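You operate a simulated robot arm through the tools that you are given. There is no shell and no other tool. Be economical: measure what you need, move in short steps, check, and stop when the job is done.

You run a simulated robot arm. Do the job below in one go: nothing can be reset, and whatever is moved stays where it is left.

TASK
Take the blue corner block and leave it on the red mat. Then turn the brake knob to off. Then take the green foam block on the cart bench lower shelf and put it away on the cart bench top. Keep to this order. Set down upright: green foam block.

Only the result counts: the job must be done as asked and must still hold three seconds after the hand-in. Knocking over, shifting, dropping, spilling or breaking anything else fails it.

THE ROBOT
A 6-joint arm with a fingered hand on a trunk, on a base that drives. Base frame: it is fixed to the floor where the robot stands at the start and does not move with it; the origin is under the middle of the robot, x ahead of it, y to its left, z up. Units: m, degrees, N and s.
With the tool pointing down near the work surface it reaches from about 0.1 to 0.36 m from the robot's upright axis, wherever it stands. Its first joint turns from -115.0 to 115.0 degrees. Places, roughly: blue corner block (6x6x6 cm) [0.5, 0, 0.3]; brake knob [0.3, -0.5, 0.7]; cart bench top [-1.3, 5.8, 0.8]; green foam block (6x6x8 cm) [-1.2, 5.8, 0.4]; red mat (17x19 cm) [0.44, 1.34, 0.86]. Payload 4 kg.
The tool frame sits at the grasp point between the pads (the TCP): z along the fingers, y along the line on which they close. The tips reach 0.026 m beyond it. The gripper opens to 0.164 m. The gripper's body begins 0.073 m behind the TCP. The gripper is a hand of 5 fingers: y runs from the thumb to the fingers, the wrist lies at [0, 0, -0.239] in the tool frame, and closing takes about 1.5 s.
Orientation is told as [roll, pitch, yaw] about the base's x, y, z axes, in that order, counted from this pose: with the fingers straight down and closing along the base's y, the tool's x points along the base's -x, its y along +y and its z along -z.

THE INTERFACE
- The arm moves only by the tool step_arm. Its argument "deltas" is one flat list of numbers, 6 for each row, row after row: the shift along the tool's x, y, z in units of 500 mm (1.0 is 500 mm), then the turn, a rotation vector about the tool's x, y, z in units of 60 degrees (1.0 is 60 degrees). In form: [dx, dy, dz, rx, ry, rz, dx, dy, dz, rx, ry, rz, ...]. A call has 1 to 10 rows; each row is the pose to reach, as a shift and turn from the pose commanded when the call began, along the tool's axes at that moment. "claw" is the finger opening in m, from 0 to 0.164, set as the call begins (left out, the last holds). A call with a number of a shift or a turn outside -1 to 1 is refused whole. A row lasts 0.2 s, in which the tool goes at most 0.05 m and 8.6 degrees; a call with a longer step from one row to the next is refused whole, and so is a gripper value outside its range. Where a pose cannot be reached the arm comes as near as it can. A force on the tool above 40 N (or 10 N above the force at the start of the call, whichever is more), or a blocked arm, ends the call early, and 0.2 s more pass. The fingers move at their own pace (about 0.045 m/s each) and stop on an object; they squeeze with about 22 N. The grip force told is the motor's: it shows also when the fingers shut on nothing. Time passes only in rows, and 0.2 s behind the last, so rows that repeat a pose let the fingers close. It gives the time, the measured TCP pose, the force on the tool (base axes), the opening and the grip force at its end, in the units of the frame above (readings bear some noise), with the torque about the TCP (base axes, N m) and any sound that the robot's microphone picked up.
- Cameras (640 x 400 px; columns grow to the right, rows downward): "scene" is now at [-0.0329, 0.1296, 1.751]; the picture's right is [-0.90, -0.43, 0.00], its down [-0.38, 0.80, -0.46] and it looks along [0.20, -0.41, -0.89] (base axes); focal length 252 px, centre (320, 200). "wrist" rides on the gripper at [0.051, -0.07, -0.093] in the tool frame; the picture's right is [0.81, 0.59, 0.00], its down [-0.43, 0.60, -0.68] and it looks along [-0.40, 0.55, 0.74] (tool axes); focal length 270 px, centre (320, 200).
- camera(camera): a new picture of that camera. No time passes.
- lift_body(by): slides the trunk up (or, below 0, down) by that many m; the arm and the scene camera ride with it, the base frame stays. It gives what a move gives, with no picture.
- drive_base(legs): drives the robot by 1 to 6 legs, each [ahead, left, turn to the left] in m, m and degrees, along the robot's own axes; the way and the turn of a leg run together, so that a leg with both is an arc; at most 1.5 m and 180 degrees a leg. The arm and the cameras ride along, it lands a little off, and it stops where it bumps. It gives what a move gives.
- set_fingers(finger1, finger2, finger3, finger4, thumb_bend): sets how far each is bent, from 0 (flat) to 1 (curled in); at 0.3 the hand is open as for a grip, at 0.7 the pads meet at the TCP. One left out holds its place. A second passes; each finger stops where it meets its share of the squeeze, and holds until it gets a number again. A gripper value or a shape takes the hand back. It gives what a move gives, with no picture; readings hold the bend of each and the force on the fingers (four entries, about 0 where the hand has none), thumb and palm.
- grasp_type(shape): the hand has 5 fingers and takes this shape, open, in about a second: jaw (thumb against the fingers, like two jaws); tri (thumb and two fingers); tip (a fingertip pinch); poke (one finger out to press); point (the index stretched); flat (the hand flat); cup (the hand cupped); fist (a fist). The gripper value then closes the fingers along that shape, each until it touches; the sizes above hold for jaw. It gives what a move gives, with no picture.
- head_to(pan, tilt): turns the head with the scene camera to pan (to the left, within 155 degrees either way) and tilt (down, from -29 to 69), counted from straight ahead of the robot. It gives what a move gives.
- measure_at(camera, pixels): for up to 12 pixels [column, row] of the newest picture of that camera ("zoom" is the newest enlarged one), the place [x, y, z] in the base frame of the surface seen there, good to about 0.002 m. No time passes.
- close_up(camera, box): a new picture of the part [left, top, right, bottom] of that camera's present view, enlarged. No time passes.
- close_job(): hands the job in; it is judged then, once.

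Keep the steps short. Do not move on a guess: measure, check each grasp and each placing, and mend mistakes. In all there are 110 turns and 98 pictures (those below and enlarged ones count). Leave the gripper open and the arm clear of the work at the hand-in unless told otherwise, and finish with a single line.

The tools are called after ">>>" as a command line: name --argument value ..., lists and objects as JSON in quotes. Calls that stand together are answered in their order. step_arm: Moves the arm, as the interface text tells. Its arguments: {"type":"object","properties":{"deltas":{"type":"array"},"claw":{"type":"number"}},"required":["deltas"]} The other tools are called the same way: lift_body (by) slides the trunk up or down; grasp_type (shape) gives the hand a shape; set_fingers (finger1, finger2, finger3, finger4, thumb_bend) moves the fingers one by one; drive_base (legs) drives the base; head_to (pan, tilt) turns the head that bears the scene camera; camera (camera) takes a picture; measure_at (camera, pixels) gives the place of the surface under pixels of a picture; close_up (camera, box) takes an enlarged picture of a part of a camera's view; close_job () hands the job in.

At the start:

```text
clock: 0.0
tcp_pos: [0.2067, -0.2923, 0.8557]
tcp_rot: [0.0, 0.1, 0.0]
ft_force: [0.0, 0.0, 0.1]
wrist_torque: [-0.02, 0.03, 0.0]
gripper_width: 0.1639
gripper_force: 0.0
shape: jaw
bend: [0.3, 0.3, 0.3, 0.3, 0.3]
finger forces: [0.1, 0.0, 0.0, 0.0, 0.1, 0.0]
trunk travel left (down, up): [-0.82, 0.17]
robot x, y, heading: [0.0008, -0.0007, -0.2]
head pan, tilt: [-64.6, 62.9]
```

scene: 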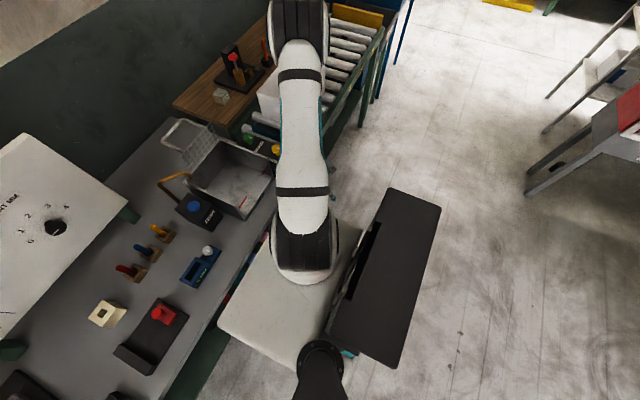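
wrist: 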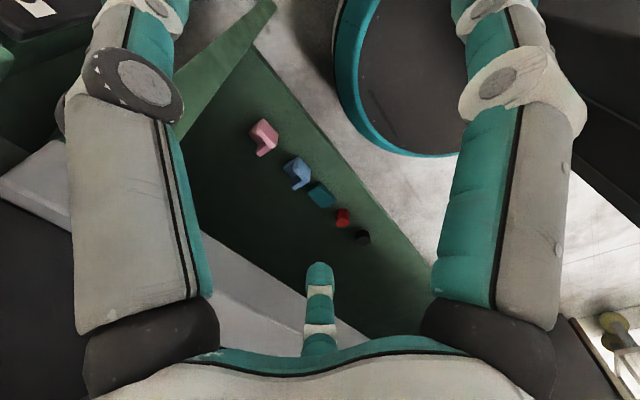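

The wrist picture shows pink and blue corner blocks on a low green shelf near (298,172). I'll measure these, and turn the head to look ahead.

>>> measure_at --camera "wrist" --pixels '[[292, 165], [300, 180], [262, 132], [320, 195], [342, 217], [361, 238], [300, 250], [230, 130], [380, 200], [260, 60], [240, 200]]'

>>> close_up --camera "wrist" --box '[200, 80, 440, 260]'

>>> measure_at --camera "scene" --pixels '[[56, 226], [160, 315], [200, 265], [100, 315], [200, 215], [150, 160], [270, 260], [235, 330], [180, 340]]'

>>> close_up --camera "scene" --box '[0, 130, 280, 400]'

>>> head_to --pan 0 --tilt 50

>>> camera --camera "scene"

```text
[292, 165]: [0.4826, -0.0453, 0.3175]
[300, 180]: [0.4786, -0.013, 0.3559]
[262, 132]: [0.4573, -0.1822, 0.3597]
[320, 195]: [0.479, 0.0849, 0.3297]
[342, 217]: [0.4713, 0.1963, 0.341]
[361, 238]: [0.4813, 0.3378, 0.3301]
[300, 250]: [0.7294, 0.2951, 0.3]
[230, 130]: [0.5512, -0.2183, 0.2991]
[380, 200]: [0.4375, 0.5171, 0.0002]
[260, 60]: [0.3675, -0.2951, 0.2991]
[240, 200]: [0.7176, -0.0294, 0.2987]
```

```text
2.22 times, centred on (320, 170) of wrist
```

zoom: 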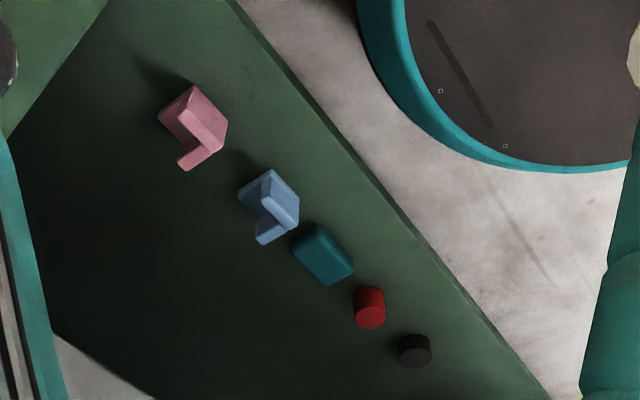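

```text
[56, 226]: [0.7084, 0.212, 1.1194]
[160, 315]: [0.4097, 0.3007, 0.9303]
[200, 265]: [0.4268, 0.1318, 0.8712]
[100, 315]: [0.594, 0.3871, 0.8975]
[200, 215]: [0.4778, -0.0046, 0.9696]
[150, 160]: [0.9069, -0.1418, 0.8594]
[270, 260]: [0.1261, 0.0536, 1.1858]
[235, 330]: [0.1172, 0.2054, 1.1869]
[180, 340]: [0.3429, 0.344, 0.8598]
```

```text
1.48 times, centred on (140, 265) of scene
```

zoom: 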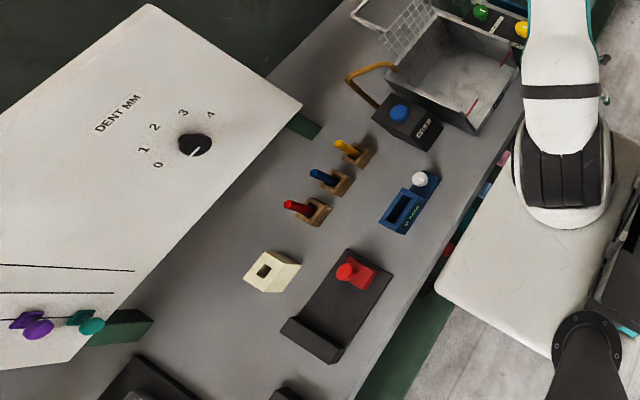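

```text
clock: 1.4
tcp_pos: [0.2078, -0.2929, 0.8548]
tcp_rot: [0.0, 0.0, 0.0]
ft_force: [-0.7, -0.2, 0.5]
wrist_torque: [0.0, -0.01, 0.01]
gripper_width: 0.1638
gripper_force: 0.0
shape: jaw
bend: [0.3, 0.3, 0.3, 0.3, 0.3]
finger forces: [0.1, 0.0, 0.0, 0.0, 0.0, 0.0]
trunk travel left (down, up): [-0.82, 0.17]
robot x, y, heading: [0.0005, 0.0023, -0.2]
head pan, tilt: [0.0, 50.0]
```

```text
93 pictures are left
```

scene: 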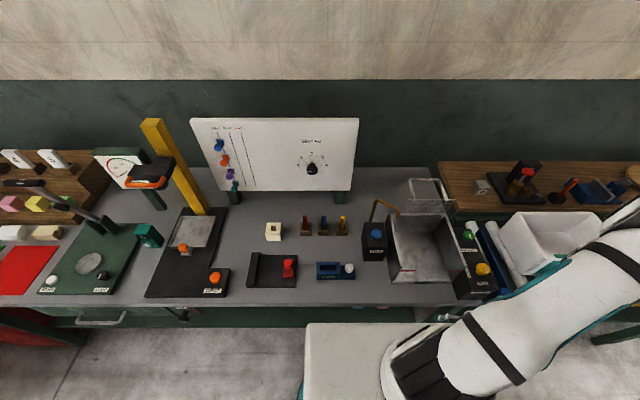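

The blue block sits under the bench on the shelf (z 0.30). I'll zoom the wrist view for its exact shape and neighbours, and measure the mat, bench edge and right-side machines in the scene.

>>> close_up --camera "wrist" --box '[230, 100, 390, 200]'

>>> measure_at --camera "scene" --pixels '[[25, 268], [48, 248], [8, 293], [270, 302], [270, 312], [340, 300], [480, 270], [470, 300], [468, 235], [348, 268], [35, 292], [400, 310]]'

>>> head_to --pan -50 --tilt 50

>>> camera --camera "scene"

```text
4.00 times, centred on (310, 150) of wrist
```

zoom: 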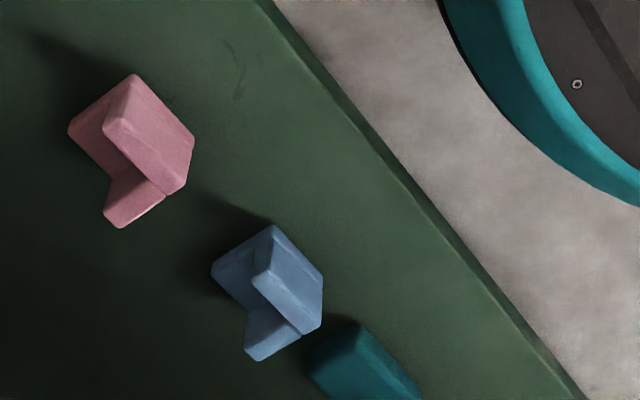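

```text
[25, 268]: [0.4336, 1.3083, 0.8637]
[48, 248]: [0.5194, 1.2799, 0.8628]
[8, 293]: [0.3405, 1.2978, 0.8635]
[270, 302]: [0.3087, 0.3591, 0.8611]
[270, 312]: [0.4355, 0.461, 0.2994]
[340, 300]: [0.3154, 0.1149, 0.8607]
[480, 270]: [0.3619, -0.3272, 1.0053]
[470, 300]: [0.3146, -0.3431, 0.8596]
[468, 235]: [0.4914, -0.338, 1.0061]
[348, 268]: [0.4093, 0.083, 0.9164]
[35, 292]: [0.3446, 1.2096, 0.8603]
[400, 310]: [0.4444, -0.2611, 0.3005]
```

```text
clock: 2.5
tcp_pos: [0.2069, -0.2942, 0.8537]
tcp_rot: [0.0, 0.0, -0.2]
ft_force: [0.0, -0.5, -0.1]
wrist_torque: [-0.02, 0.01, -0.01]
gripper_width: 0.1638
gripper_force: 0.1
shape: jaw
bend: [0.3, 0.3, 0.3, 0.3, 0.3]
finger forces: [0.0, 0.0, 0.0, 0.0, 0.1, 0.0]
trunk travel left (down, up): [-0.82, 0.17]
robot x, y, heading: [-0.0004, 0.0002, -0.2]
head pan, tilt: [-50.0, 50.0]
```

```text
91 pictures are left
```

scene: 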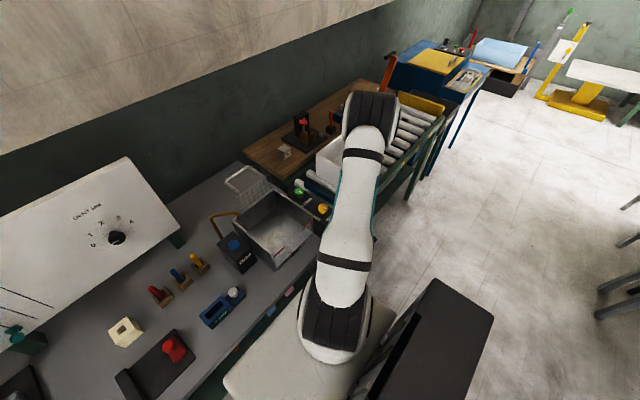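

Now I'll measure the corners of the blue block, plus its neighbours, in the zoom.

>>> measure_at --camera "zoom" --pixels '[[272, 232], [317, 280], [300, 328], [256, 275], [216, 268], [250, 350], [298, 335], [317, 325], [360, 335], [312, 368], [160, 190], [400, 190]]'

>>> close_up --camera "scene" --box '[260, 120, 420, 240]'

```text
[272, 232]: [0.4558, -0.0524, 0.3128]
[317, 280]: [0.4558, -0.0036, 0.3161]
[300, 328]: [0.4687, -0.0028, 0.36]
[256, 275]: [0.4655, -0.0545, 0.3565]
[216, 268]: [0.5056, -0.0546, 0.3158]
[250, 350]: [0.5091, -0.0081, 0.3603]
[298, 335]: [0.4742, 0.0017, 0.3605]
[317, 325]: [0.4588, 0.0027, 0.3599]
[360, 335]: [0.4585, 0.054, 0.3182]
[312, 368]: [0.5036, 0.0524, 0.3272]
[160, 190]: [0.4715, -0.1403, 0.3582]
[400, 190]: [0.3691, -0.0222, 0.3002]
```

```text
3.33 times, centred on (340, 180) of scene
```

zoom: 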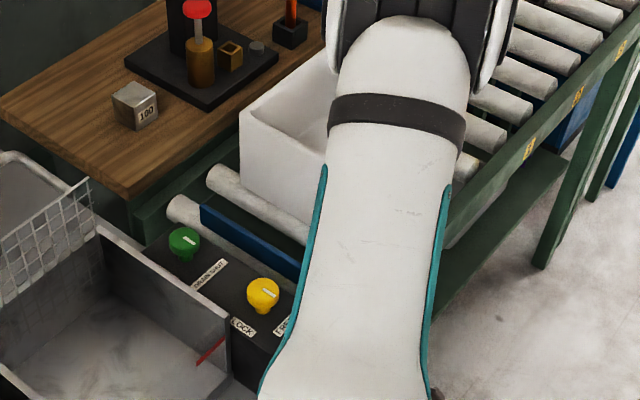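

I'll measure the robot's own extents (base disc, trunk, elbow) and the bench edges, so that lowering and driving are safe.

>>> measure_at --camera "wrist" --pixels '[[350, 100], [380, 140], [440, 80], [430, 154], [250, 20], [200, 120], [40, 180], [330, 110]]'

>>> measure_at --camera "scene" --pixels '[[335, 350], [345, 260], [370, 130], [370, 100], [260, 370], [225, 380], [370, 310], [440, 290], [400, 380], [262, 300], [326, 207], [300, 182]]'

>>> head_to --pan -64.6 --tilt 68

>>> camera --camera "scene"

```text
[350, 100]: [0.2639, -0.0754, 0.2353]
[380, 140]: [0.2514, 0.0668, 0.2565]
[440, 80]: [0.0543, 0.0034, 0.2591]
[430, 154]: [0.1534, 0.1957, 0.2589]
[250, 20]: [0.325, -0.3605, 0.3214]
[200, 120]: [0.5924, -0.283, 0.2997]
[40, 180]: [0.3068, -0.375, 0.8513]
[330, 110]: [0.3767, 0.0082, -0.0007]
```

```text
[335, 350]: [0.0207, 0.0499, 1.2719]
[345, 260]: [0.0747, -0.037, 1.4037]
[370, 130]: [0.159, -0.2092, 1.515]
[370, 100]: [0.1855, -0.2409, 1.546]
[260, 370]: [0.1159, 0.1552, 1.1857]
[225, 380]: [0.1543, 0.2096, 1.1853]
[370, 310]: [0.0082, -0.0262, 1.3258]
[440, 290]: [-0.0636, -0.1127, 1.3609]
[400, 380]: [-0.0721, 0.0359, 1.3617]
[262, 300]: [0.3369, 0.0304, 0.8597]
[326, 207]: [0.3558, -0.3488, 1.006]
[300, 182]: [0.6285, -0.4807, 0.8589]
```

```text
clock: 3.3
tcp_pos: [0.2076, -0.2934, 0.8552]
tcp_rot: [0.0, 0.0, 0.0]
ft_force: [-0.4, -0.4, 0.5]
wrist_torque: [0.02, 0.01, 0.0]
gripper_width: 0.1641
gripper_force: 0.0
shape: jaw
bend: [0.3, 0.3, 0.3, 0.3, 0.3]
finger forces: [0.1, 0.0, 0.0, 0.0, 0.0, 0.0]
trunk travel left (down, up): [-0.82, 0.17]
robot x, y, heading: [0.0041, -0.0007, -0.2]
head pan, tilt: [-64.6, 68.0]
```

```text
89 pictures are left
```

scene: 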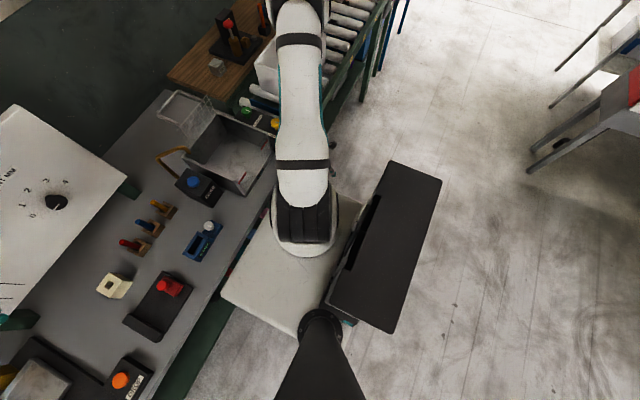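

Shoulder is about z 1.27 and elbow about z 1.55. To reach under the bench I'll back off, drop the trunk, and re-enter low. First I'll check the free floor behind the robot.

>>> measure_at --camera "scene" --pixels '[[535, 170], [560, 150], [530, 145], [600, 110], [460, 300], [435, 190], [390, 330], [500, 250], [560, 60]]'

>>> head_to --pan -150 --tilt 50

>>> camera --camera "scene"

>>> head_to --pan 140 --tilt 35

>>> camera --camera "scene"

>>> head_to --pan 80 --tilt 35

>>> camera --camera "scene"

```text
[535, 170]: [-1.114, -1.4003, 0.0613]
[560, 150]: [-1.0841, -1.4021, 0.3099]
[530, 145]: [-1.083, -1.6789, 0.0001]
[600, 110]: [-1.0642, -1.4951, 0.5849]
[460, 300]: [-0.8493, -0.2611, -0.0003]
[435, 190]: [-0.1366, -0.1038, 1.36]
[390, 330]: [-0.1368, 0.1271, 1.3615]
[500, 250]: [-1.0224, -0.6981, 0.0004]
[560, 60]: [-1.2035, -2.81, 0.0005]
```

```text
clock: 4.9
tcp_pos: [0.2075, -0.2929, 0.8541]
tcp_rot: [0.0, 0.0, -0.1]
ft_force: [0.1, 0.5, -0.8]
wrist_torque: [0.01, -0.01, -0.02]
gripper_width: 0.1639
gripper_force: 0.0
shape: jaw
bend: [0.3, 0.3, 0.3, 0.3, 0.3]
finger forces: [0.0, 0.0, 0.0, 0.0, 0.0, 0.1]
trunk travel left (down, up): [-0.82, 0.17]
robot x, y, heading: [0.0002, 0.0026, 0.2]
head pan, tilt: [-150.0, 50.0]
```

```text
88 pictures are left
```

scene: 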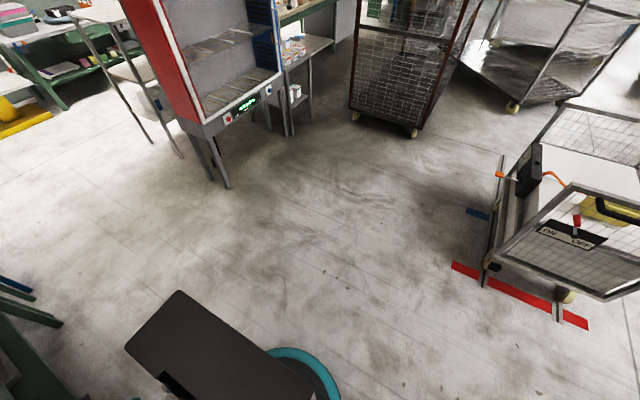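

```text
clock: 8.9
tcp_pos: [0.2056, -0.2928, 0.8537]
tcp_rot: [0.0, 0.0, -0.1]
ft_force: [-0.3, 0.6, -0.2]
wrist_torque: [0.03, -0.02, -0.01]
gripper_width: 0.1641
gripper_force: 0.1
shape: jaw
bend: [0.3, 0.3, 0.3, 0.3, 0.3]
finger forces: [0.0, 0.1, 0.1, 0.0, 0.1, 0.0]
trunk travel left (down, up): [-0.82, 0.17]
robot x, y, heading: [0.0033, 0.0005, -0.1]
head pan, tilt: [140.0, 35.0]
```

```text
87 pictures are left
```

scene: 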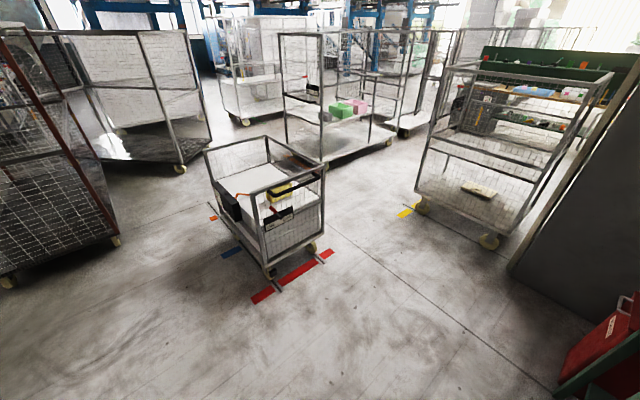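

```text
clock: 10.2
tcp_pos: [0.2075, -0.2938, 0.8542]
tcp_rot: [0.0, 0.1, -0.1]
ft_force: [-0.6, 0.3, 0.5]
wrist_torque: [0.01, -0.06, -0.03]
gripper_width: 0.1639
gripper_force: 0.0
shape: jaw
bend: [0.3, 0.3, 0.3, 0.3, 0.3]
finger forces: [0.0, 0.1, 0.0, 0.1, 0.0, 0.0]
trunk travel left (down, up): [-0.82, 0.17]
robot x, y, heading: [0.004, 0.0032, 0.0]
head pan, tilt: [80.0, 35.0]
```

```text
86 pictures are left
```

scene: 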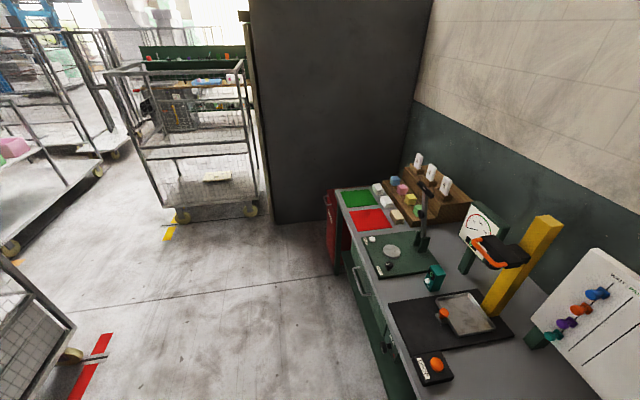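

The floor behind is clear for over a metre. I'll back off 0.35 m.

>>> drive_base --legs '[[-0.35, 0, 0]]'

>>> head_to --pan -30 --tilt 55

>>> camera --camera "scene"

```text
clock: 12.4
tcp_pos: [-0.1359, -0.2928, 0.8548]
tcp_rot: [0.0, 0.1, 0.3]
ft_force: [-0.4, 1.0, -0.3]
wrist_torque: [0.01, 0.01, 0.03]
gripper_width: 0.164
gripper_force: 0.0
shape: jaw
bend: [0.3, 0.3, 0.3, 0.3, 0.3]
finger forces: [0.0, 0.1, 0.0, 0.1, 0.1, 0.0]
trunk travel left (down, up): [-0.82, 0.17]
robot x, y, heading: [-0.3449, 0.0016, 0.3]
head pan, tilt: [80.0, 35.0]
```

```text
clock: 14.3
tcp_pos: [-0.1345, -0.2928, 0.8545]
tcp_rot: [-0.1, 0.0, 0.3]
ft_force: [0.5, 1.0, -0.2]
wrist_torque: [0.0, -0.01, 0.02]
gripper_width: 0.1639
gripper_force: 0.0
shape: jaw
bend: [0.3, 0.3, 0.3, 0.3, 0.3]
finger forces: [0.0, 0.0, 0.0, 0.0, 0.1, 0.0]
trunk travel left (down, up): [-0.82, 0.17]
robot x, y, heading: [-0.3455, 0.0031, 0.2]
head pan, tilt: [-30.0, 55.0]
```

```text
85 pictures are left
```

scene: 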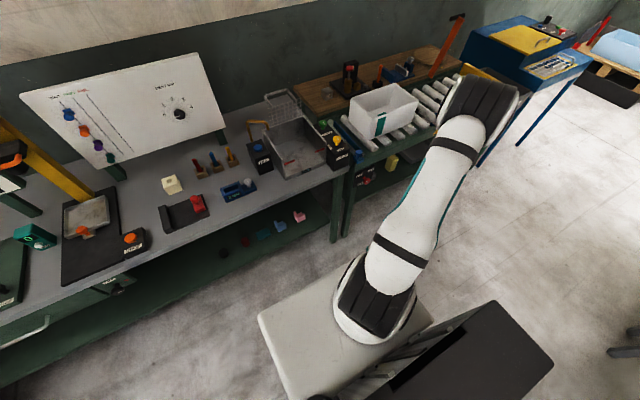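

I see the blocks under the bench at (225–300, 215–250). Now I'm clear of the bench, so I'll swing the hand to straight ahead.

>>> step_arm --deltas '[-0.0375, 0.066, 0, 0, 0, 0, -0.075, 0.1325, 0, 0, 0, 0, -0.1125, 0.199, 0, 0, 0, 0, -0.15, 0.265, 0, 0, 0, 0, -0.1875, 0.331, 0, 0, 0, 0, -0.225, 0.3975, 0, 0, 0, 0, -0.2625, 0.464, 0, 0, 0, 0, -0.3, 0.53, 0, 0, 0, 0]'

>>> step_arm --deltas '[0, 0, -0.02, 0, -0.125, 0, 0, 0, -0.04, 0, -0.25, 0, 0, 0, -0.06, 0, -0.375, 0, 0, 0, -0.08, 0, -0.5, 0, 0, 0, -0.1, 0, -0.625, 0, 0, 0, -0.12, 0, -0.75, 0]'

>>> lift_body --by -0.3

>>> camera --camera "scene"

>>> camera --camera "wrist"

```text
clock: 16.1
tcp_pos: [0.0138, -0.0279, 0.8557]
tcp_rot: [0.0, 0.0, 0.2]
ft_force: [0.8, 0.5, 0.0]
wrist_torque: [-0.02, 0.03, 0.01]
gripper_width: 0.164
gripper_force: 0.1
shape: jaw
bend: [0.3, 0.3, 0.3, 0.3, 0.3]
finger forces: [0.0, 0.0, 0.1, 0.1, 0.0, 0.0]
trunk travel left (down, up): [-0.82, 0.17]
robot x, y, heading: [-0.3437, -0.0048, 0.3]
head pan, tilt: [-30.0, 55.0]
```

```text
clock: 17.5
tcp_pos: [0.0395, -0.0359, 0.8725]
tcp_rot: [-0.1, -45.1, 0.3]
ft_force: [-0.3, 0.2, 0.0]
wrist_torque: [0.05, -0.01, -0.03]
gripper_width: 0.1639
gripper_force: 0.0
shape: jaw
bend: [0.3, 0.3, 0.3, 0.3, 0.3]
finger forces: [0.1, 0.1, 0.0, 0.0, 0.0, 0.0]
out of reach, approached as far as the arm can: row 3, 4, 5, 6
trunk travel left (down, up): [-0.82, 0.17]
robot x, y, heading: [-0.3433, -0.0007, 0.3]
head pan, tilt: [-30.0, 55.0]
```

```text
clock: 20.5
tcp_pos: [0.0373, -0.0349, 0.5731]
tcp_rot: [0.1, -45.0, 0.3]
ft_force: [0.1, -0.4, 0.0]
wrist_torque: [-0.01, -0.05, -0.04]
gripper_width: 0.1639
gripper_force: 0.0
shape: jaw
bend: [0.3, 0.3, 0.3, 0.3, 0.3]
finger forces: [0.0, 0.0, 0.1, 0.0, 0.0, 0.0]
trunk travel left (down, up): [-0.52, 0.47]
robot x, y, heading: [-0.3417, 0.0001, 0.3]
head pan, tilt: [-30.0, 55.0]
```

```text
84 pictures are left
```

scene: 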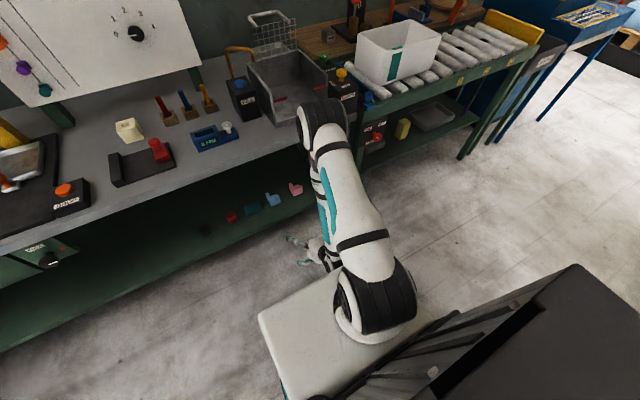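

```text
83 pictures are left
```

wrist: 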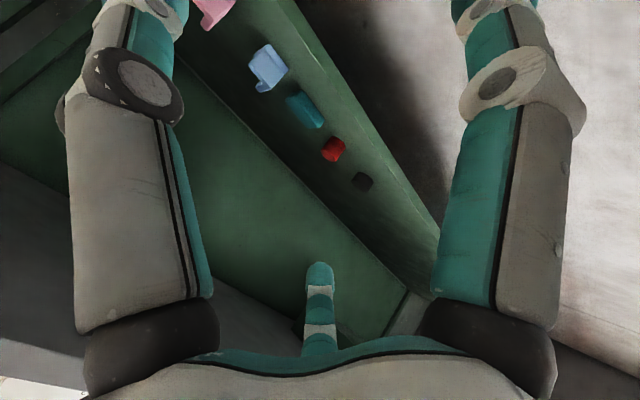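

The tilt worked but the wrist was near its inner limit. I'll extend forward 0.16 and raise about 0.29 (still short of the bench edge), then lower the trunk 0.5.

>>> step_arm --deltas '[-0.0576, 0, 0.0576, 0, 0, 0, -0.1152, 0, 0.1152, 0, 0, 0, -0.1728, 0, 0.1728, 0, 0, 0, -0.2305, 0, 0.2305, 0, 0, 0, -0.2985, 0, 0.1625, 0, 0, 0, -0.3665, 0, 0.0945, 0, 0, 0, -0.4345, 0, 0.0265, 0, 0, 0, -0.5025, 0, -0.0415, 0, 0, 0, -0.5705, 0, -0.1095, 0, 0, 0, -0.6385, 0, -0.1775, 0, 0, 0]'

>>> camera --camera "scene"

```text
clock: 22.7
tcp_pos: [0.2017, -0.0336, 0.8614]
tcp_rot: [0.1, -45.1, 0.3]
ft_force: [0.4, -0.1, 0.2]
wrist_torque: [0.02, -0.01, -0.01]
gripper_width: 0.1638
gripper_force: 0.0
shape: jaw
bend: [0.3, 0.3, 0.3, 0.3, 0.3]
finger forces: [0.1, 0.1, 0.1, 0.0, 0.0, 0.0]
trunk travel left (down, up): [-0.52, 0.47]
robot x, y, heading: [-0.3452, -0.0027, 0.3]
head pan, tilt: [-30.0, 55.0]
```

```text
82 pictures are left
```

scene: 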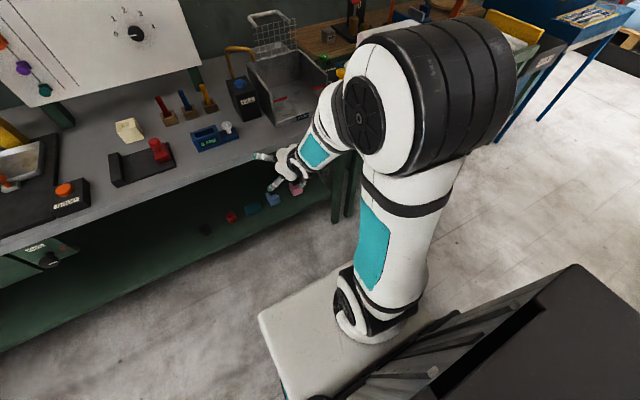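

>>> measure_at --camera "scene" --pixels '[[365, 110], [440, 70], [510, 60], [330, 120], [295, 160], [375, 210], [48, 260], [40, 243]]'

>>> lift_body --by -0.46

>>> camera --camera "wrist"

>>> camera --camera "scene"

```text
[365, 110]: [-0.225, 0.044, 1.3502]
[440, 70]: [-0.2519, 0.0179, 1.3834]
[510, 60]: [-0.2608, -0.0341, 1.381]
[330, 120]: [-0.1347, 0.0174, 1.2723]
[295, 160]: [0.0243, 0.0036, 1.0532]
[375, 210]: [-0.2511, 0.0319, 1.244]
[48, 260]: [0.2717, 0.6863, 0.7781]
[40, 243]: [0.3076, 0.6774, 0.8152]
```

```text
refused: -0.46 is not a number from -0.4 to 0.4
```

```text
81 pictures are left
```

wrist: 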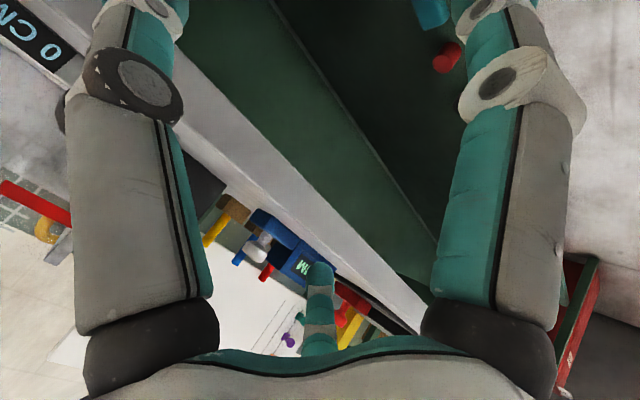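

```text
80 pictures are left
```

scene: 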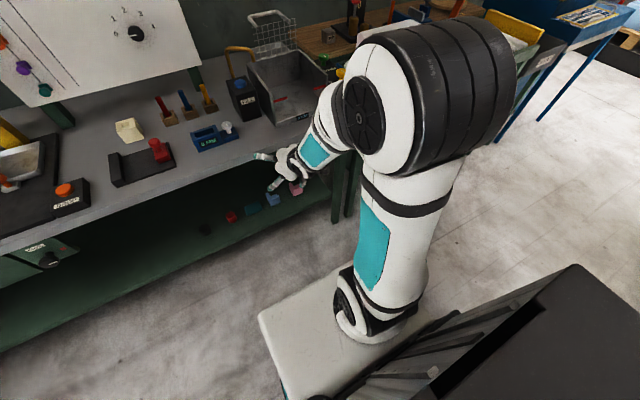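

Elbow at robot-x 0.09, fine. I'll lower in two steps.

>>> lift_body --by -0.3

>>> lift_body --by -0.18

>>> camera --camera "wrist"

>>> camera --camera "scene"

```text
clock: 25.7
tcp_pos: [0.2017, -0.034, 0.5605]
tcp_rot: [-0.1, -45.1, 0.4]
ft_force: [-0.5, 0.8, 0.0]
wrist_torque: [0.02, 0.03, 0.0]
gripper_width: 0.164
gripper_force: 0.0
shape: jaw
bend: [0.3, 0.3, 0.3, 0.3, 0.3]
finger forces: [0.0, 0.1, 0.0, 0.0, 0.0, 0.0]
trunk travel left (down, up): [-0.22, 0.77]
robot x, y, heading: [-0.3458, 0.0002, 0.4]
head pan, tilt: [-30.0, 55.0]
```

```text
clock: 27.7
tcp_pos: [0.2016, -0.0323, 0.3799]
tcp_rot: [0.0, -45.0, 0.5]
ft_force: [-0.9, 0.0, 0.3]
wrist_torque: [0.0, 0.0, 0.01]
gripper_width: 0.164
gripper_force: 0.1
shape: jaw
bend: [0.3, 0.3, 0.3, 0.3, 0.3]
finger forces: [0.0, 0.0, 0.0, 0.1, 0.1, 0.0]
trunk travel left (down, up): [-0.04, 0.95]
robot x, y, heading: [-0.3419, 0.0016, 0.2]
head pan, tilt: [-30.0, 55.0]
```

```text
79 pictures are left
```

wrist: 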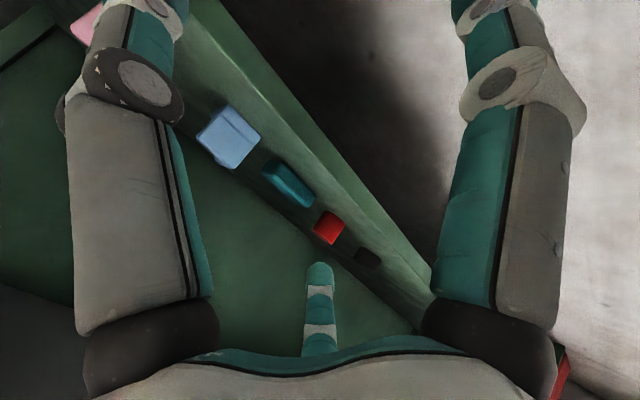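

```text
78 pictures are left
```

scene: 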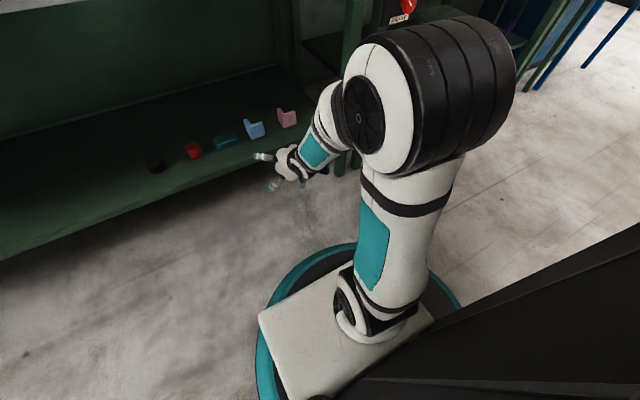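

>>> close_up --camera "scene" --box '[130, 80, 340, 210]'

>>> measure_at --camera "zoom" --pixels '[[345, 150], [345, 170], [370, 125], [395, 130], [400, 155], [380, 140], [310, 185], [270, 190], [450, 120], [430, 150], [415, 190]]'

>>> close_up --camera "scene" --box '[360, 0, 460, 62]'

```text
3.05 times, centred on (235, 145) of scene
```

zoom: 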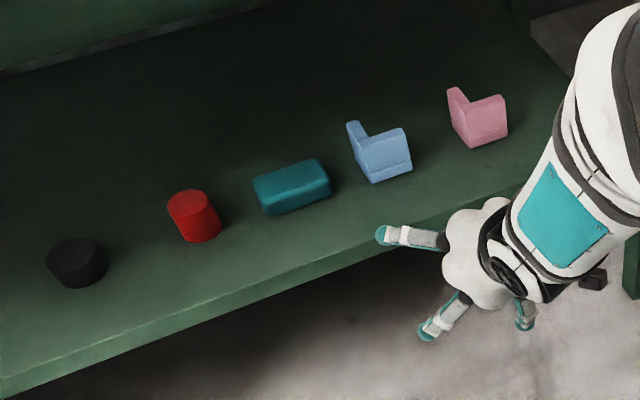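

```text
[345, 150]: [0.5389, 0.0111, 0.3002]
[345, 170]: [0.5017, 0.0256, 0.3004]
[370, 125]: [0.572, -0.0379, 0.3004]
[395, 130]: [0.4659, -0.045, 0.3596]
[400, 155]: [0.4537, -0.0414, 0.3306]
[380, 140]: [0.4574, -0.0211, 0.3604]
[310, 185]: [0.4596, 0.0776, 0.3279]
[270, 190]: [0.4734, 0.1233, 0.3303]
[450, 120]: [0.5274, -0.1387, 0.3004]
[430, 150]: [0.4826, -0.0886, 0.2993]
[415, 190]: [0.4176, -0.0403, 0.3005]
```

```text
6.40 times, centred on (410, 31) of scene
```

zoom: 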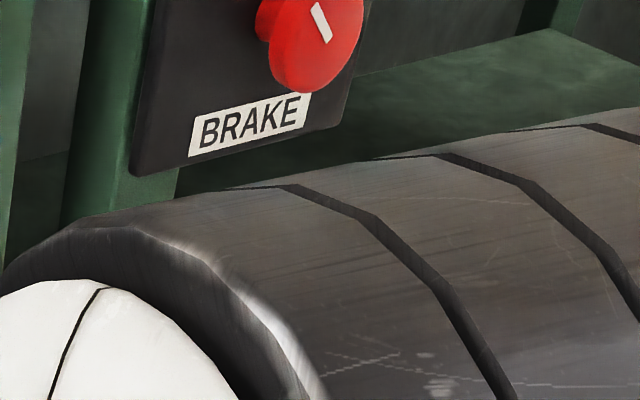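

I need to see how the fingers lie on the hand before entering; I'll zoom on it.

>>> close_up --camera "scene" --box '[240, 120, 340, 200]'

>>> measure_at --camera "zoom" --pixels '[[115, 240], [180, 245], [215, 440], [280, 380], [440, 400], [280, 260], [105, 238], [210, 425]]'

```text
5.00 times, centred on (290, 160) of scene
```

zoom: 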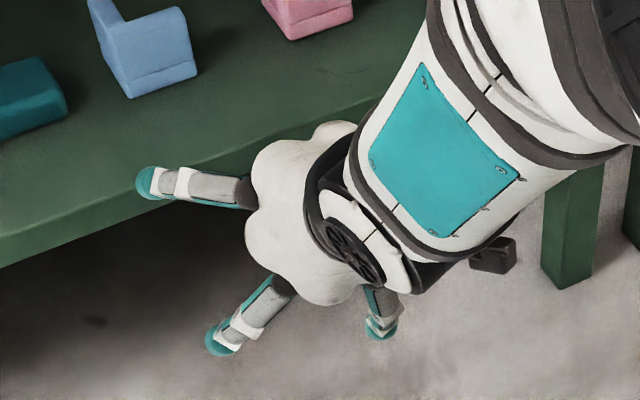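

```text
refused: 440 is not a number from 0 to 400
```

>>> measure_at --camera "zoom" --pixels '[[146, 182], [195, 187], [220, 342], [265, 300], [380, 328], [280, 200], [320, 280], [270, 240]]'

```text
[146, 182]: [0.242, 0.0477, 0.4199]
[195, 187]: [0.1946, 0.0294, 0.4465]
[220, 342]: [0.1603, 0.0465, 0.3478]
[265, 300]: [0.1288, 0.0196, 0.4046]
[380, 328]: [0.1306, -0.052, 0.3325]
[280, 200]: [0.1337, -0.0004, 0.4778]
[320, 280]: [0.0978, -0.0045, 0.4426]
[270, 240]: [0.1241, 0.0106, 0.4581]
```

The hand's five fingers are spread in a ring, so a near-vertical approach is better. I'll look at how the "tri" and "tip" shapes place the fingers.

>>> grasp_type --shape "tri"

>>> close_up --camera "scene" --box '[240, 120, 340, 200]'

>>> camera --camera "wrist"

>>> grasp_type --shape "tip"

>>> close_up --camera "scene" --box '[240, 120, 340, 200]'

>>> camera --camera "wrist"

```text
clock: 28.6
tcp_pos: [0.2026, -0.0328, 0.3802]
tcp_rot: [0.0, -45.0, 0.5]
ft_force: [0.3, -0.3, 0.2]
wrist_torque: [-0.04, 0.02, 0.04]
gripper_width: 0.1638
gripper_force: 0.1
shape: tri
bend: [0.14, 0.3, 0.3, 0.14, 0.3]
finger forces: [0.1, 0.1, 0.1, 0.0, 0.0, 0.0]
trunk travel left (down, up): [-0.04, 0.95]
robot x, y, heading: [-0.3424, 0.0027, 0.4]
head pan, tilt: [-30.0, 55.0]
```

```text
5.00 times, centred on (290, 160) of scene
```

zoom: 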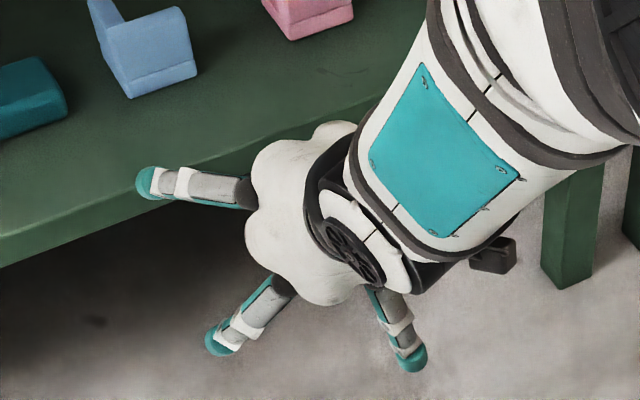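

```text
73 pictures are left
```

wrist: 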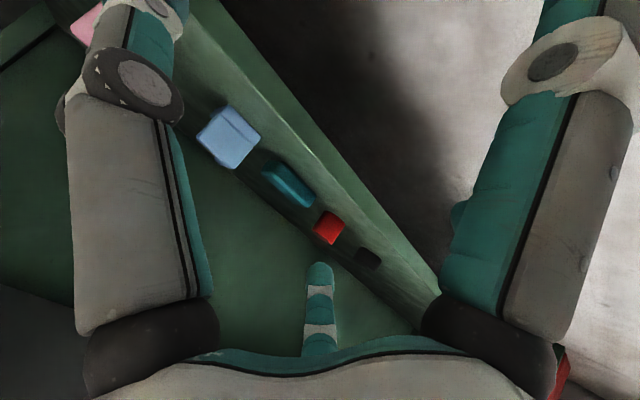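

```text
clock: 29.5
tcp_pos: [0.2018, -0.0331, 0.3804]
tcp_rot: [0.0, -45.0, 0.2]
ft_force: [-0.6, 0.9, -0.2]
wrist_torque: [0.03, -0.02, 0.01]
gripper_width: 0.1641
gripper_force: 0.1
shape: tip
bend: [0.14, 0.3, 0.3, 0.14, 0.3]
finger forces: [0.0, 0.1, 0.0, 0.1, 0.0, 0.0]
trunk travel left (down, up): [-0.04, 0.95]
robot x, y, heading: [-0.3447, -0.0002, 0.2]
head pan, tilt: [-30.0, 55.0]
```

```text
5.00 times, centred on (290, 160) of scene
```

zoom: 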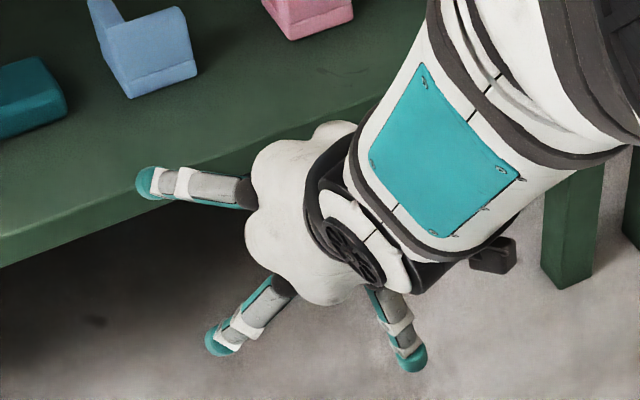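

```text
71 pictures are left
```

wrist: 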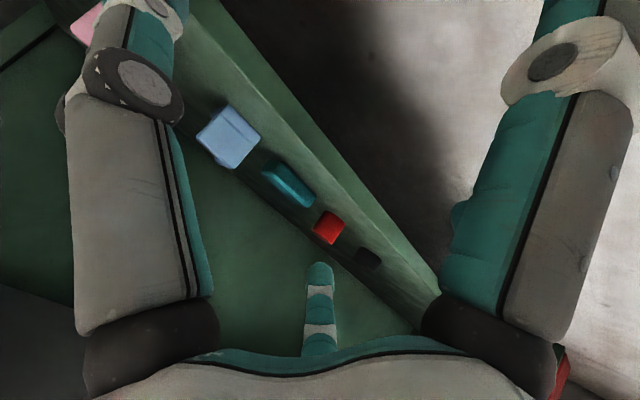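

"tri" opens the side fingers out of the way and uses thumb against two fingers – good. I'll set it with opening 0.10, bring the tool to 15° tilt and a bit forward/up (z≈0.45).

>>> grasp_type --shape "tri"

>>> step_arm --claw 0.1 --deltas '[-0.037, 0, -0.003, 0, 0.1, 0, -0.074, 0, -0.006, 0, 0.2, 0, -0.11, 0, -0.009, 0, 0.3, 0, -0.147, 0, -0.012, 0, 0.4, 0, -0.184, 0, -0.014, 0, 0.5, 0, -0.184, 0, -0.014, 0, 0.5, 0, -0.184, 0, -0.014, 0, 0.5, 0]'

>>> camera --camera "scene"

>>> camera --camera "wrist"

```text
clock: 30.4
tcp_pos: [0.2018, -0.0334, 0.3806]
tcp_rot: [0.0, -45.0, 0.4]
ft_force: [-0.4, -0.4, 0.2]
wrist_torque: [0.03, 0.01, 0.0]
gripper_width: 0.1641
gripper_force: 0.0
shape: tri
bend: [0.14, 0.3, 0.3, 0.14, 0.3]
finger forces: [0.1, 0.1, 0.0, 0.1, 0.0, 0.0]
trunk travel left (down, up): [-0.04, 0.95]
robot x, y, heading: [-0.3379, 0.0015, 0.4]
head pan, tilt: [-30.0, 55.0]
```

```text
clock: 32.0
tcp_pos: [0.2489, -0.0592, 0.4226]
tcp_rot: [6.8, -18.3, 0.2]
ft_force: [0.5, -0.8, -0.9]
wrist_torque: [0.02, 0.0, 0.02]
gripper_width: 0.1005
gripper_force: 0.0
shape: tri
bend: [0.14, 0.32, 0.32, 0.14, 0.7]
finger forces: [0.0, 0.0, 0.0, 0.0, 0.0, 0.0]
out of reach, approached as far as the arm can: row 1, 2, 3, 4, 5, 6, 7
trunk travel left (down, up): [-0.04, 0.95]
robot x, y, heading: [-0.3447, -0.0005, 0.3]
head pan, tilt: [-30.0, 55.0]
```

```text
70 pictures are left
```

scene: 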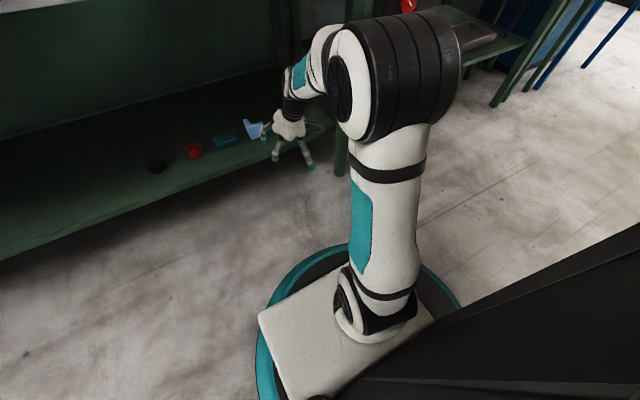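

```text
69 pictures are left
```

wrist: 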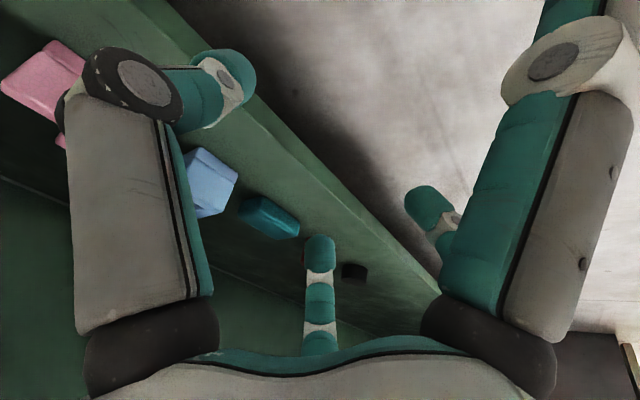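

The arm drifted in roll (6.8°) near a wrist limit, and in "tri" the thumb leads. I'll set each finger by hand instead (side fingers flat, thumb and fingers 2–3 half open) and bring the tool back to roll 0, tilt ≈30°.

>>> set_fingers --finger1 0.0 --finger2 0.45 --finger3 0.45 --finger4 0.0 --thumb_bend 0.45

>>> step_arm --deltas '[0.006, 0.026, 0.019, 0.054, -0.1, -0.018, 0.012, 0.052, 0.038, 0.108, -0.2, -0.035]'

>>> camera --camera "wrist"

```text
clock: 33.0
tcp_pos: [0.2472, -0.0596, 0.4237]
tcp_rot: [6.9, -18.2, 0.1]
ft_force: [0.1, 0.6, -0.2]
wrist_torque: [-0.02, 0.01, -0.02]
gripper_width: 0.1014
gripper_force: 0.1
shape: fingers
bend: [0.01, 0.45, 0.45, 0.01, 0.45]
finger forces: [0.0, 0.0, 0.0, 0.1, 0.0, 0.0]
trunk travel left (down, up): [-0.04, 0.95]
robot x, y, heading: [-0.3448, -0.0014, 0.2]
head pan, tilt: [-30.0, 55.0]
```

```text
clock: 33.6
tcp_pos: [0.2476, -0.038, 0.4023]
tcp_rot: [0.7, -30.7, 1.7]
ft_force: [0.0, 0.8, 0.3]
wrist_torque: [0.02, 0.0, -0.03]
gripper_width: 0.1015
gripper_force: 0.1
shape: fingers
bend: [0.01, 0.45, 0.45, 0.01, 0.45]
finger forces: [0.0, 0.0, 0.0, 0.0, 0.0, 0.1]
out of reach, approached as far as the arm can: row 2
trunk travel left (down, up): [-0.04, 0.95]
robot x, y, heading: [-0.3433, -0.0017, 0.5]
head pan, tilt: [-30.0, 55.0]
```

```text
68 pictures are left
```

wrist: 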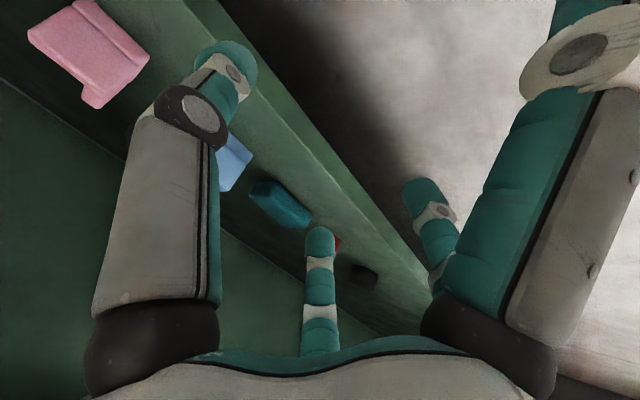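

Pose is close to roll 0, tilt 30°. I'll raise the trunk 4 cm for clearance and drive 0.2 m in under the bench.

>>> lift_body --by 0.04

>>> drive_base --legs '[[0.2, 0, 0]]'

>>> camera --camera "wrist"

>>> camera --camera "scene"

```text
clock: 34.5
tcp_pos: [0.2463, -0.0394, 0.4412]
tcp_rot: [0.6, -30.7, 1.8]
ft_force: [0.2, -0.3, 0.8]
wrist_torque: [-0.01, 0.03, 0.0]
gripper_width: 0.1016
gripper_force: 0.0
shape: fingers
bend: [0.01, 0.45, 0.45, 0.01, 0.45]
finger forces: [0.0, 0.0, 0.0, 0.1, 0.0, 0.1]
trunk travel left (down, up): [-0.08, 0.91]
robot x, y, heading: [-0.3452, -0.0021, 0.4]
head pan, tilt: [-30.0, 55.0]
```

```text
clock: 36.0
tcp_pos: [0.4465, -0.0372, 0.4418]
tcp_rot: [0.6, -30.7, 1.9]
ft_force: [0.3, -0.1, -0.6]
wrist_torque: [-0.01, 0.01, -0.01]
gripper_width: 0.1016
gripper_force: 0.1
shape: fingers
bend: [0.01, 0.45, 0.45, 0.01, 0.45]
finger forces: [0.1, 0.0, 0.1, 0.1, 0.0, 0.0]
trunk travel left (down, up): [-0.08, 0.91]
robot x, y, heading: [-0.1419, 0.0015, 0.5]
head pan, tilt: [-30.0, 55.0]
```

```text
67 pictures are left
```

wrist: 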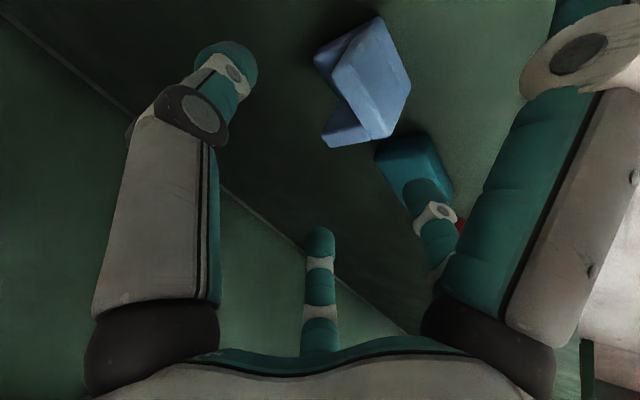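

```text
66 pictures are left
```

scene: 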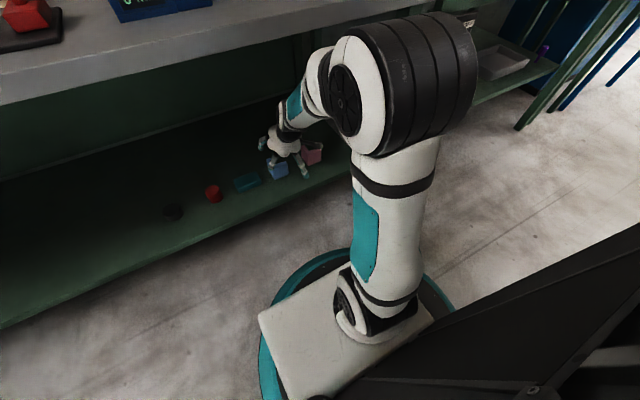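

The block is now right below; I'll zoom on it for the interior.

>>> close_up --camera "wrist" --box '[280, 0, 460, 200]'

>>> measure_at --camera "wrist" --pixels '[[378, 20], [408, 80], [388, 135], [335, 72], [328, 138], [368, 132], [318, 55], [345, 115], [328, 80], [350, 135], [380, 160], [440, 145]]'

```text
2.00 times, centred on (370, 100) of wrist
```

zoom: 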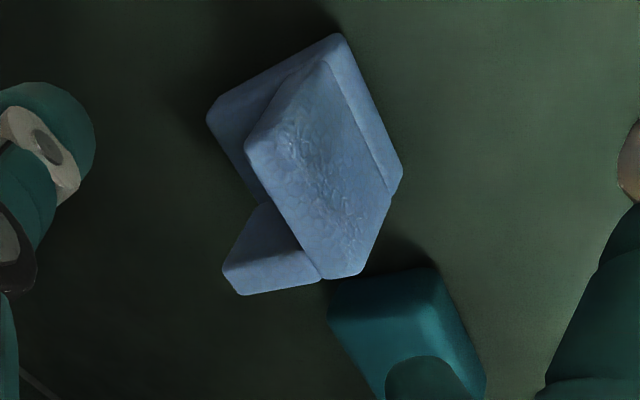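

```text
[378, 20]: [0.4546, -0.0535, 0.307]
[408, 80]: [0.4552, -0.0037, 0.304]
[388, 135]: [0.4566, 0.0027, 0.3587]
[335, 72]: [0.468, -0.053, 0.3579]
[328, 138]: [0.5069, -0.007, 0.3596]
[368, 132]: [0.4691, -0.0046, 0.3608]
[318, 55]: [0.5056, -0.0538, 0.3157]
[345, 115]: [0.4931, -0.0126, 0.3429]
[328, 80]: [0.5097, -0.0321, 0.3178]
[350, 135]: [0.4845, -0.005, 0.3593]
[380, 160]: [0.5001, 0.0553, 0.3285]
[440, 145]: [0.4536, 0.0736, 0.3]
```

Confirmed: floor plate z≤0.318, front wall x 0.455–0.474, side wall y −0.013…0.003. I'll pinch the side wall: thumb in the hollow, fingers outside. First align above it.

>>> set_fingers --finger2 0.5 --finger3 0.5 --thumb_bend 0.48

>>> step_arm --deltas '[-0.047, 0.032, 0.0278, 0, 0, 0, -0.094, 0.064, 0.0556, 0, 0, 0]'

>>> camera --camera "wrist"

```text
clock: 37.0
tcp_pos: [0.4464, -0.0366, 0.4431]
tcp_rot: [0.6, -30.7, 1.9]
ft_force: [0.0, 0.3, -0.9]
wrist_torque: [-0.02, -0.01, 0.0]
gripper_width: 0.1007
gripper_force: 0.1
shape: fingers
bend: [0.01, 0.5, 0.5, 0.01, 0.48]
finger forces: [0.0, 0.0, 0.0, 0.0, 0.0, 0.1]
trunk travel left (down, up): [-0.08, 0.91]
robot x, y, heading: [-0.143, -0.0012, 0.2]
head pan, tilt: [-30.0, 55.0]
```

```text
clock: 37.6
tcp_pos: [0.497, -0.0132, 0.4353]
tcp_rot: [2.1, -31.3, 1.8]
ft_force: [0.2, 0.3, 0.6]
wrist_torque: [-0.02, 0.01, -0.02]
gripper_width: 0.1006
gripper_force: 0.1
shape: fingers
bend: [0.01, 0.5, 0.5, 0.01, 0.48]
finger forces: [0.0, 0.0, 0.1, 0.0, 0.0, 0.1]
out of reach, approached as far as the arm can: row 1, 2
trunk travel left (down, up): [-0.08, 0.91]
robot x, y, heading: [-0.139, -0.0, 0.4]
head pan, tilt: [-30.0, 55.0]
```

```text
64 pictures are left
```

wrist: 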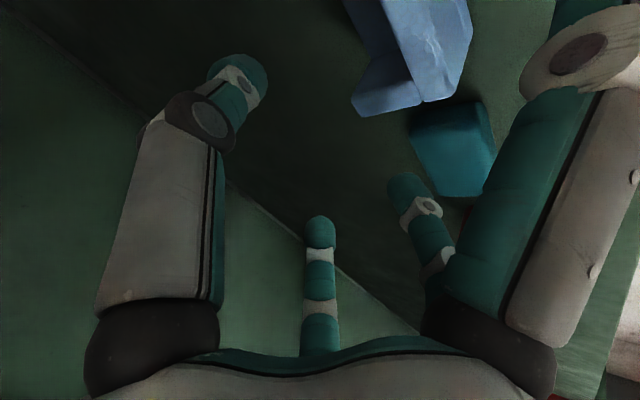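

Outward reach is the limit, so I'll pull the arm back 6 cm (levelling roll/yaw) and drive the base 6.5 cm further in.

>>> step_arm --deltas '[0.0515, 0.008, -0.03, 0.022, 0, 0.004, 0.103, 0.016, -0.061, 0.045, 0, 0.008]'

>>> drive_base --legs '[[0.06, 0, 0]]'

```text
clock: 38.2
tcp_pos: [0.4308, -0.0277, 0.4229]
tcp_rot: [0.2, -31.7, 1.4]
ft_force: [0.4, -0.9, 0.4]
wrist_torque: [0.02, -0.01, -0.04]
gripper_width: 0.1007
gripper_force: 0.1
shape: fingers
bend: [0.01, 0.5, 0.5, 0.01, 0.48]
finger forces: [0.0, 0.0, 0.1, 0.0, 0.0, 0.0]
out of reach, approached as far as the arm can: row 1, 2
trunk travel left (down, up): [-0.08, 0.91]
robot x, y, heading: [-0.1425, 0.0004, 0.4]
head pan, tilt: [-30.0, 55.0]
```

```text
clock: 39.2
tcp_pos: [0.4901, -0.0271, 0.4243]
tcp_rot: [0.2, -31.5, 1.3]
ft_force: [0.6, 0.8, 0.7]
wrist_torque: [0.02, 0.03, 0.01]
gripper_width: 0.1005
gripper_force: 0.1
shape: fingers
bend: [0.01, 0.5, 0.5, 0.01, 0.48]
finger forces: [0.0, 0.0, 0.0, 0.0, 0.0, 0.0]
trunk travel left (down, up): [-0.08, 0.91]
robot x, y, heading: [-0.0847, -0.0032, 0.5]
head pan, tilt: [-30.0, 55.0]
```

Now shift sideways +2.2 cm and 1.1 cm forward at this height, before going down.

>>> step_arm --deltas '[-0.009, 0.022, 0.006, 0, 0, 0, -0.019, 0.044, 0.011, 0, 0, 0]'

```text
clock: 39.8
tcp_pos: [0.5001, -0.0105, 0.4199]
tcp_rot: [1.1, -31.8, 1.4]
ft_force: [0.4, 0.5, -0.1]
wrist_torque: [-0.01, -0.03, 0.04]
gripper_width: 0.101
gripper_force: 0.0
shape: fingers
bend: [0.01, 0.5, 0.5, 0.01, 0.48]
finger forces: [0.0, 0.0, 0.0, 0.1, 0.0, 0.0]
out of reach, approached as far as the arm can: row 2
trunk travel left (down, up): [-0.08, 0.91]
robot x, y, heading: [-0.0856, 0.0015, 0.8]
head pan, tilt: [-30.0, 55.0]
```

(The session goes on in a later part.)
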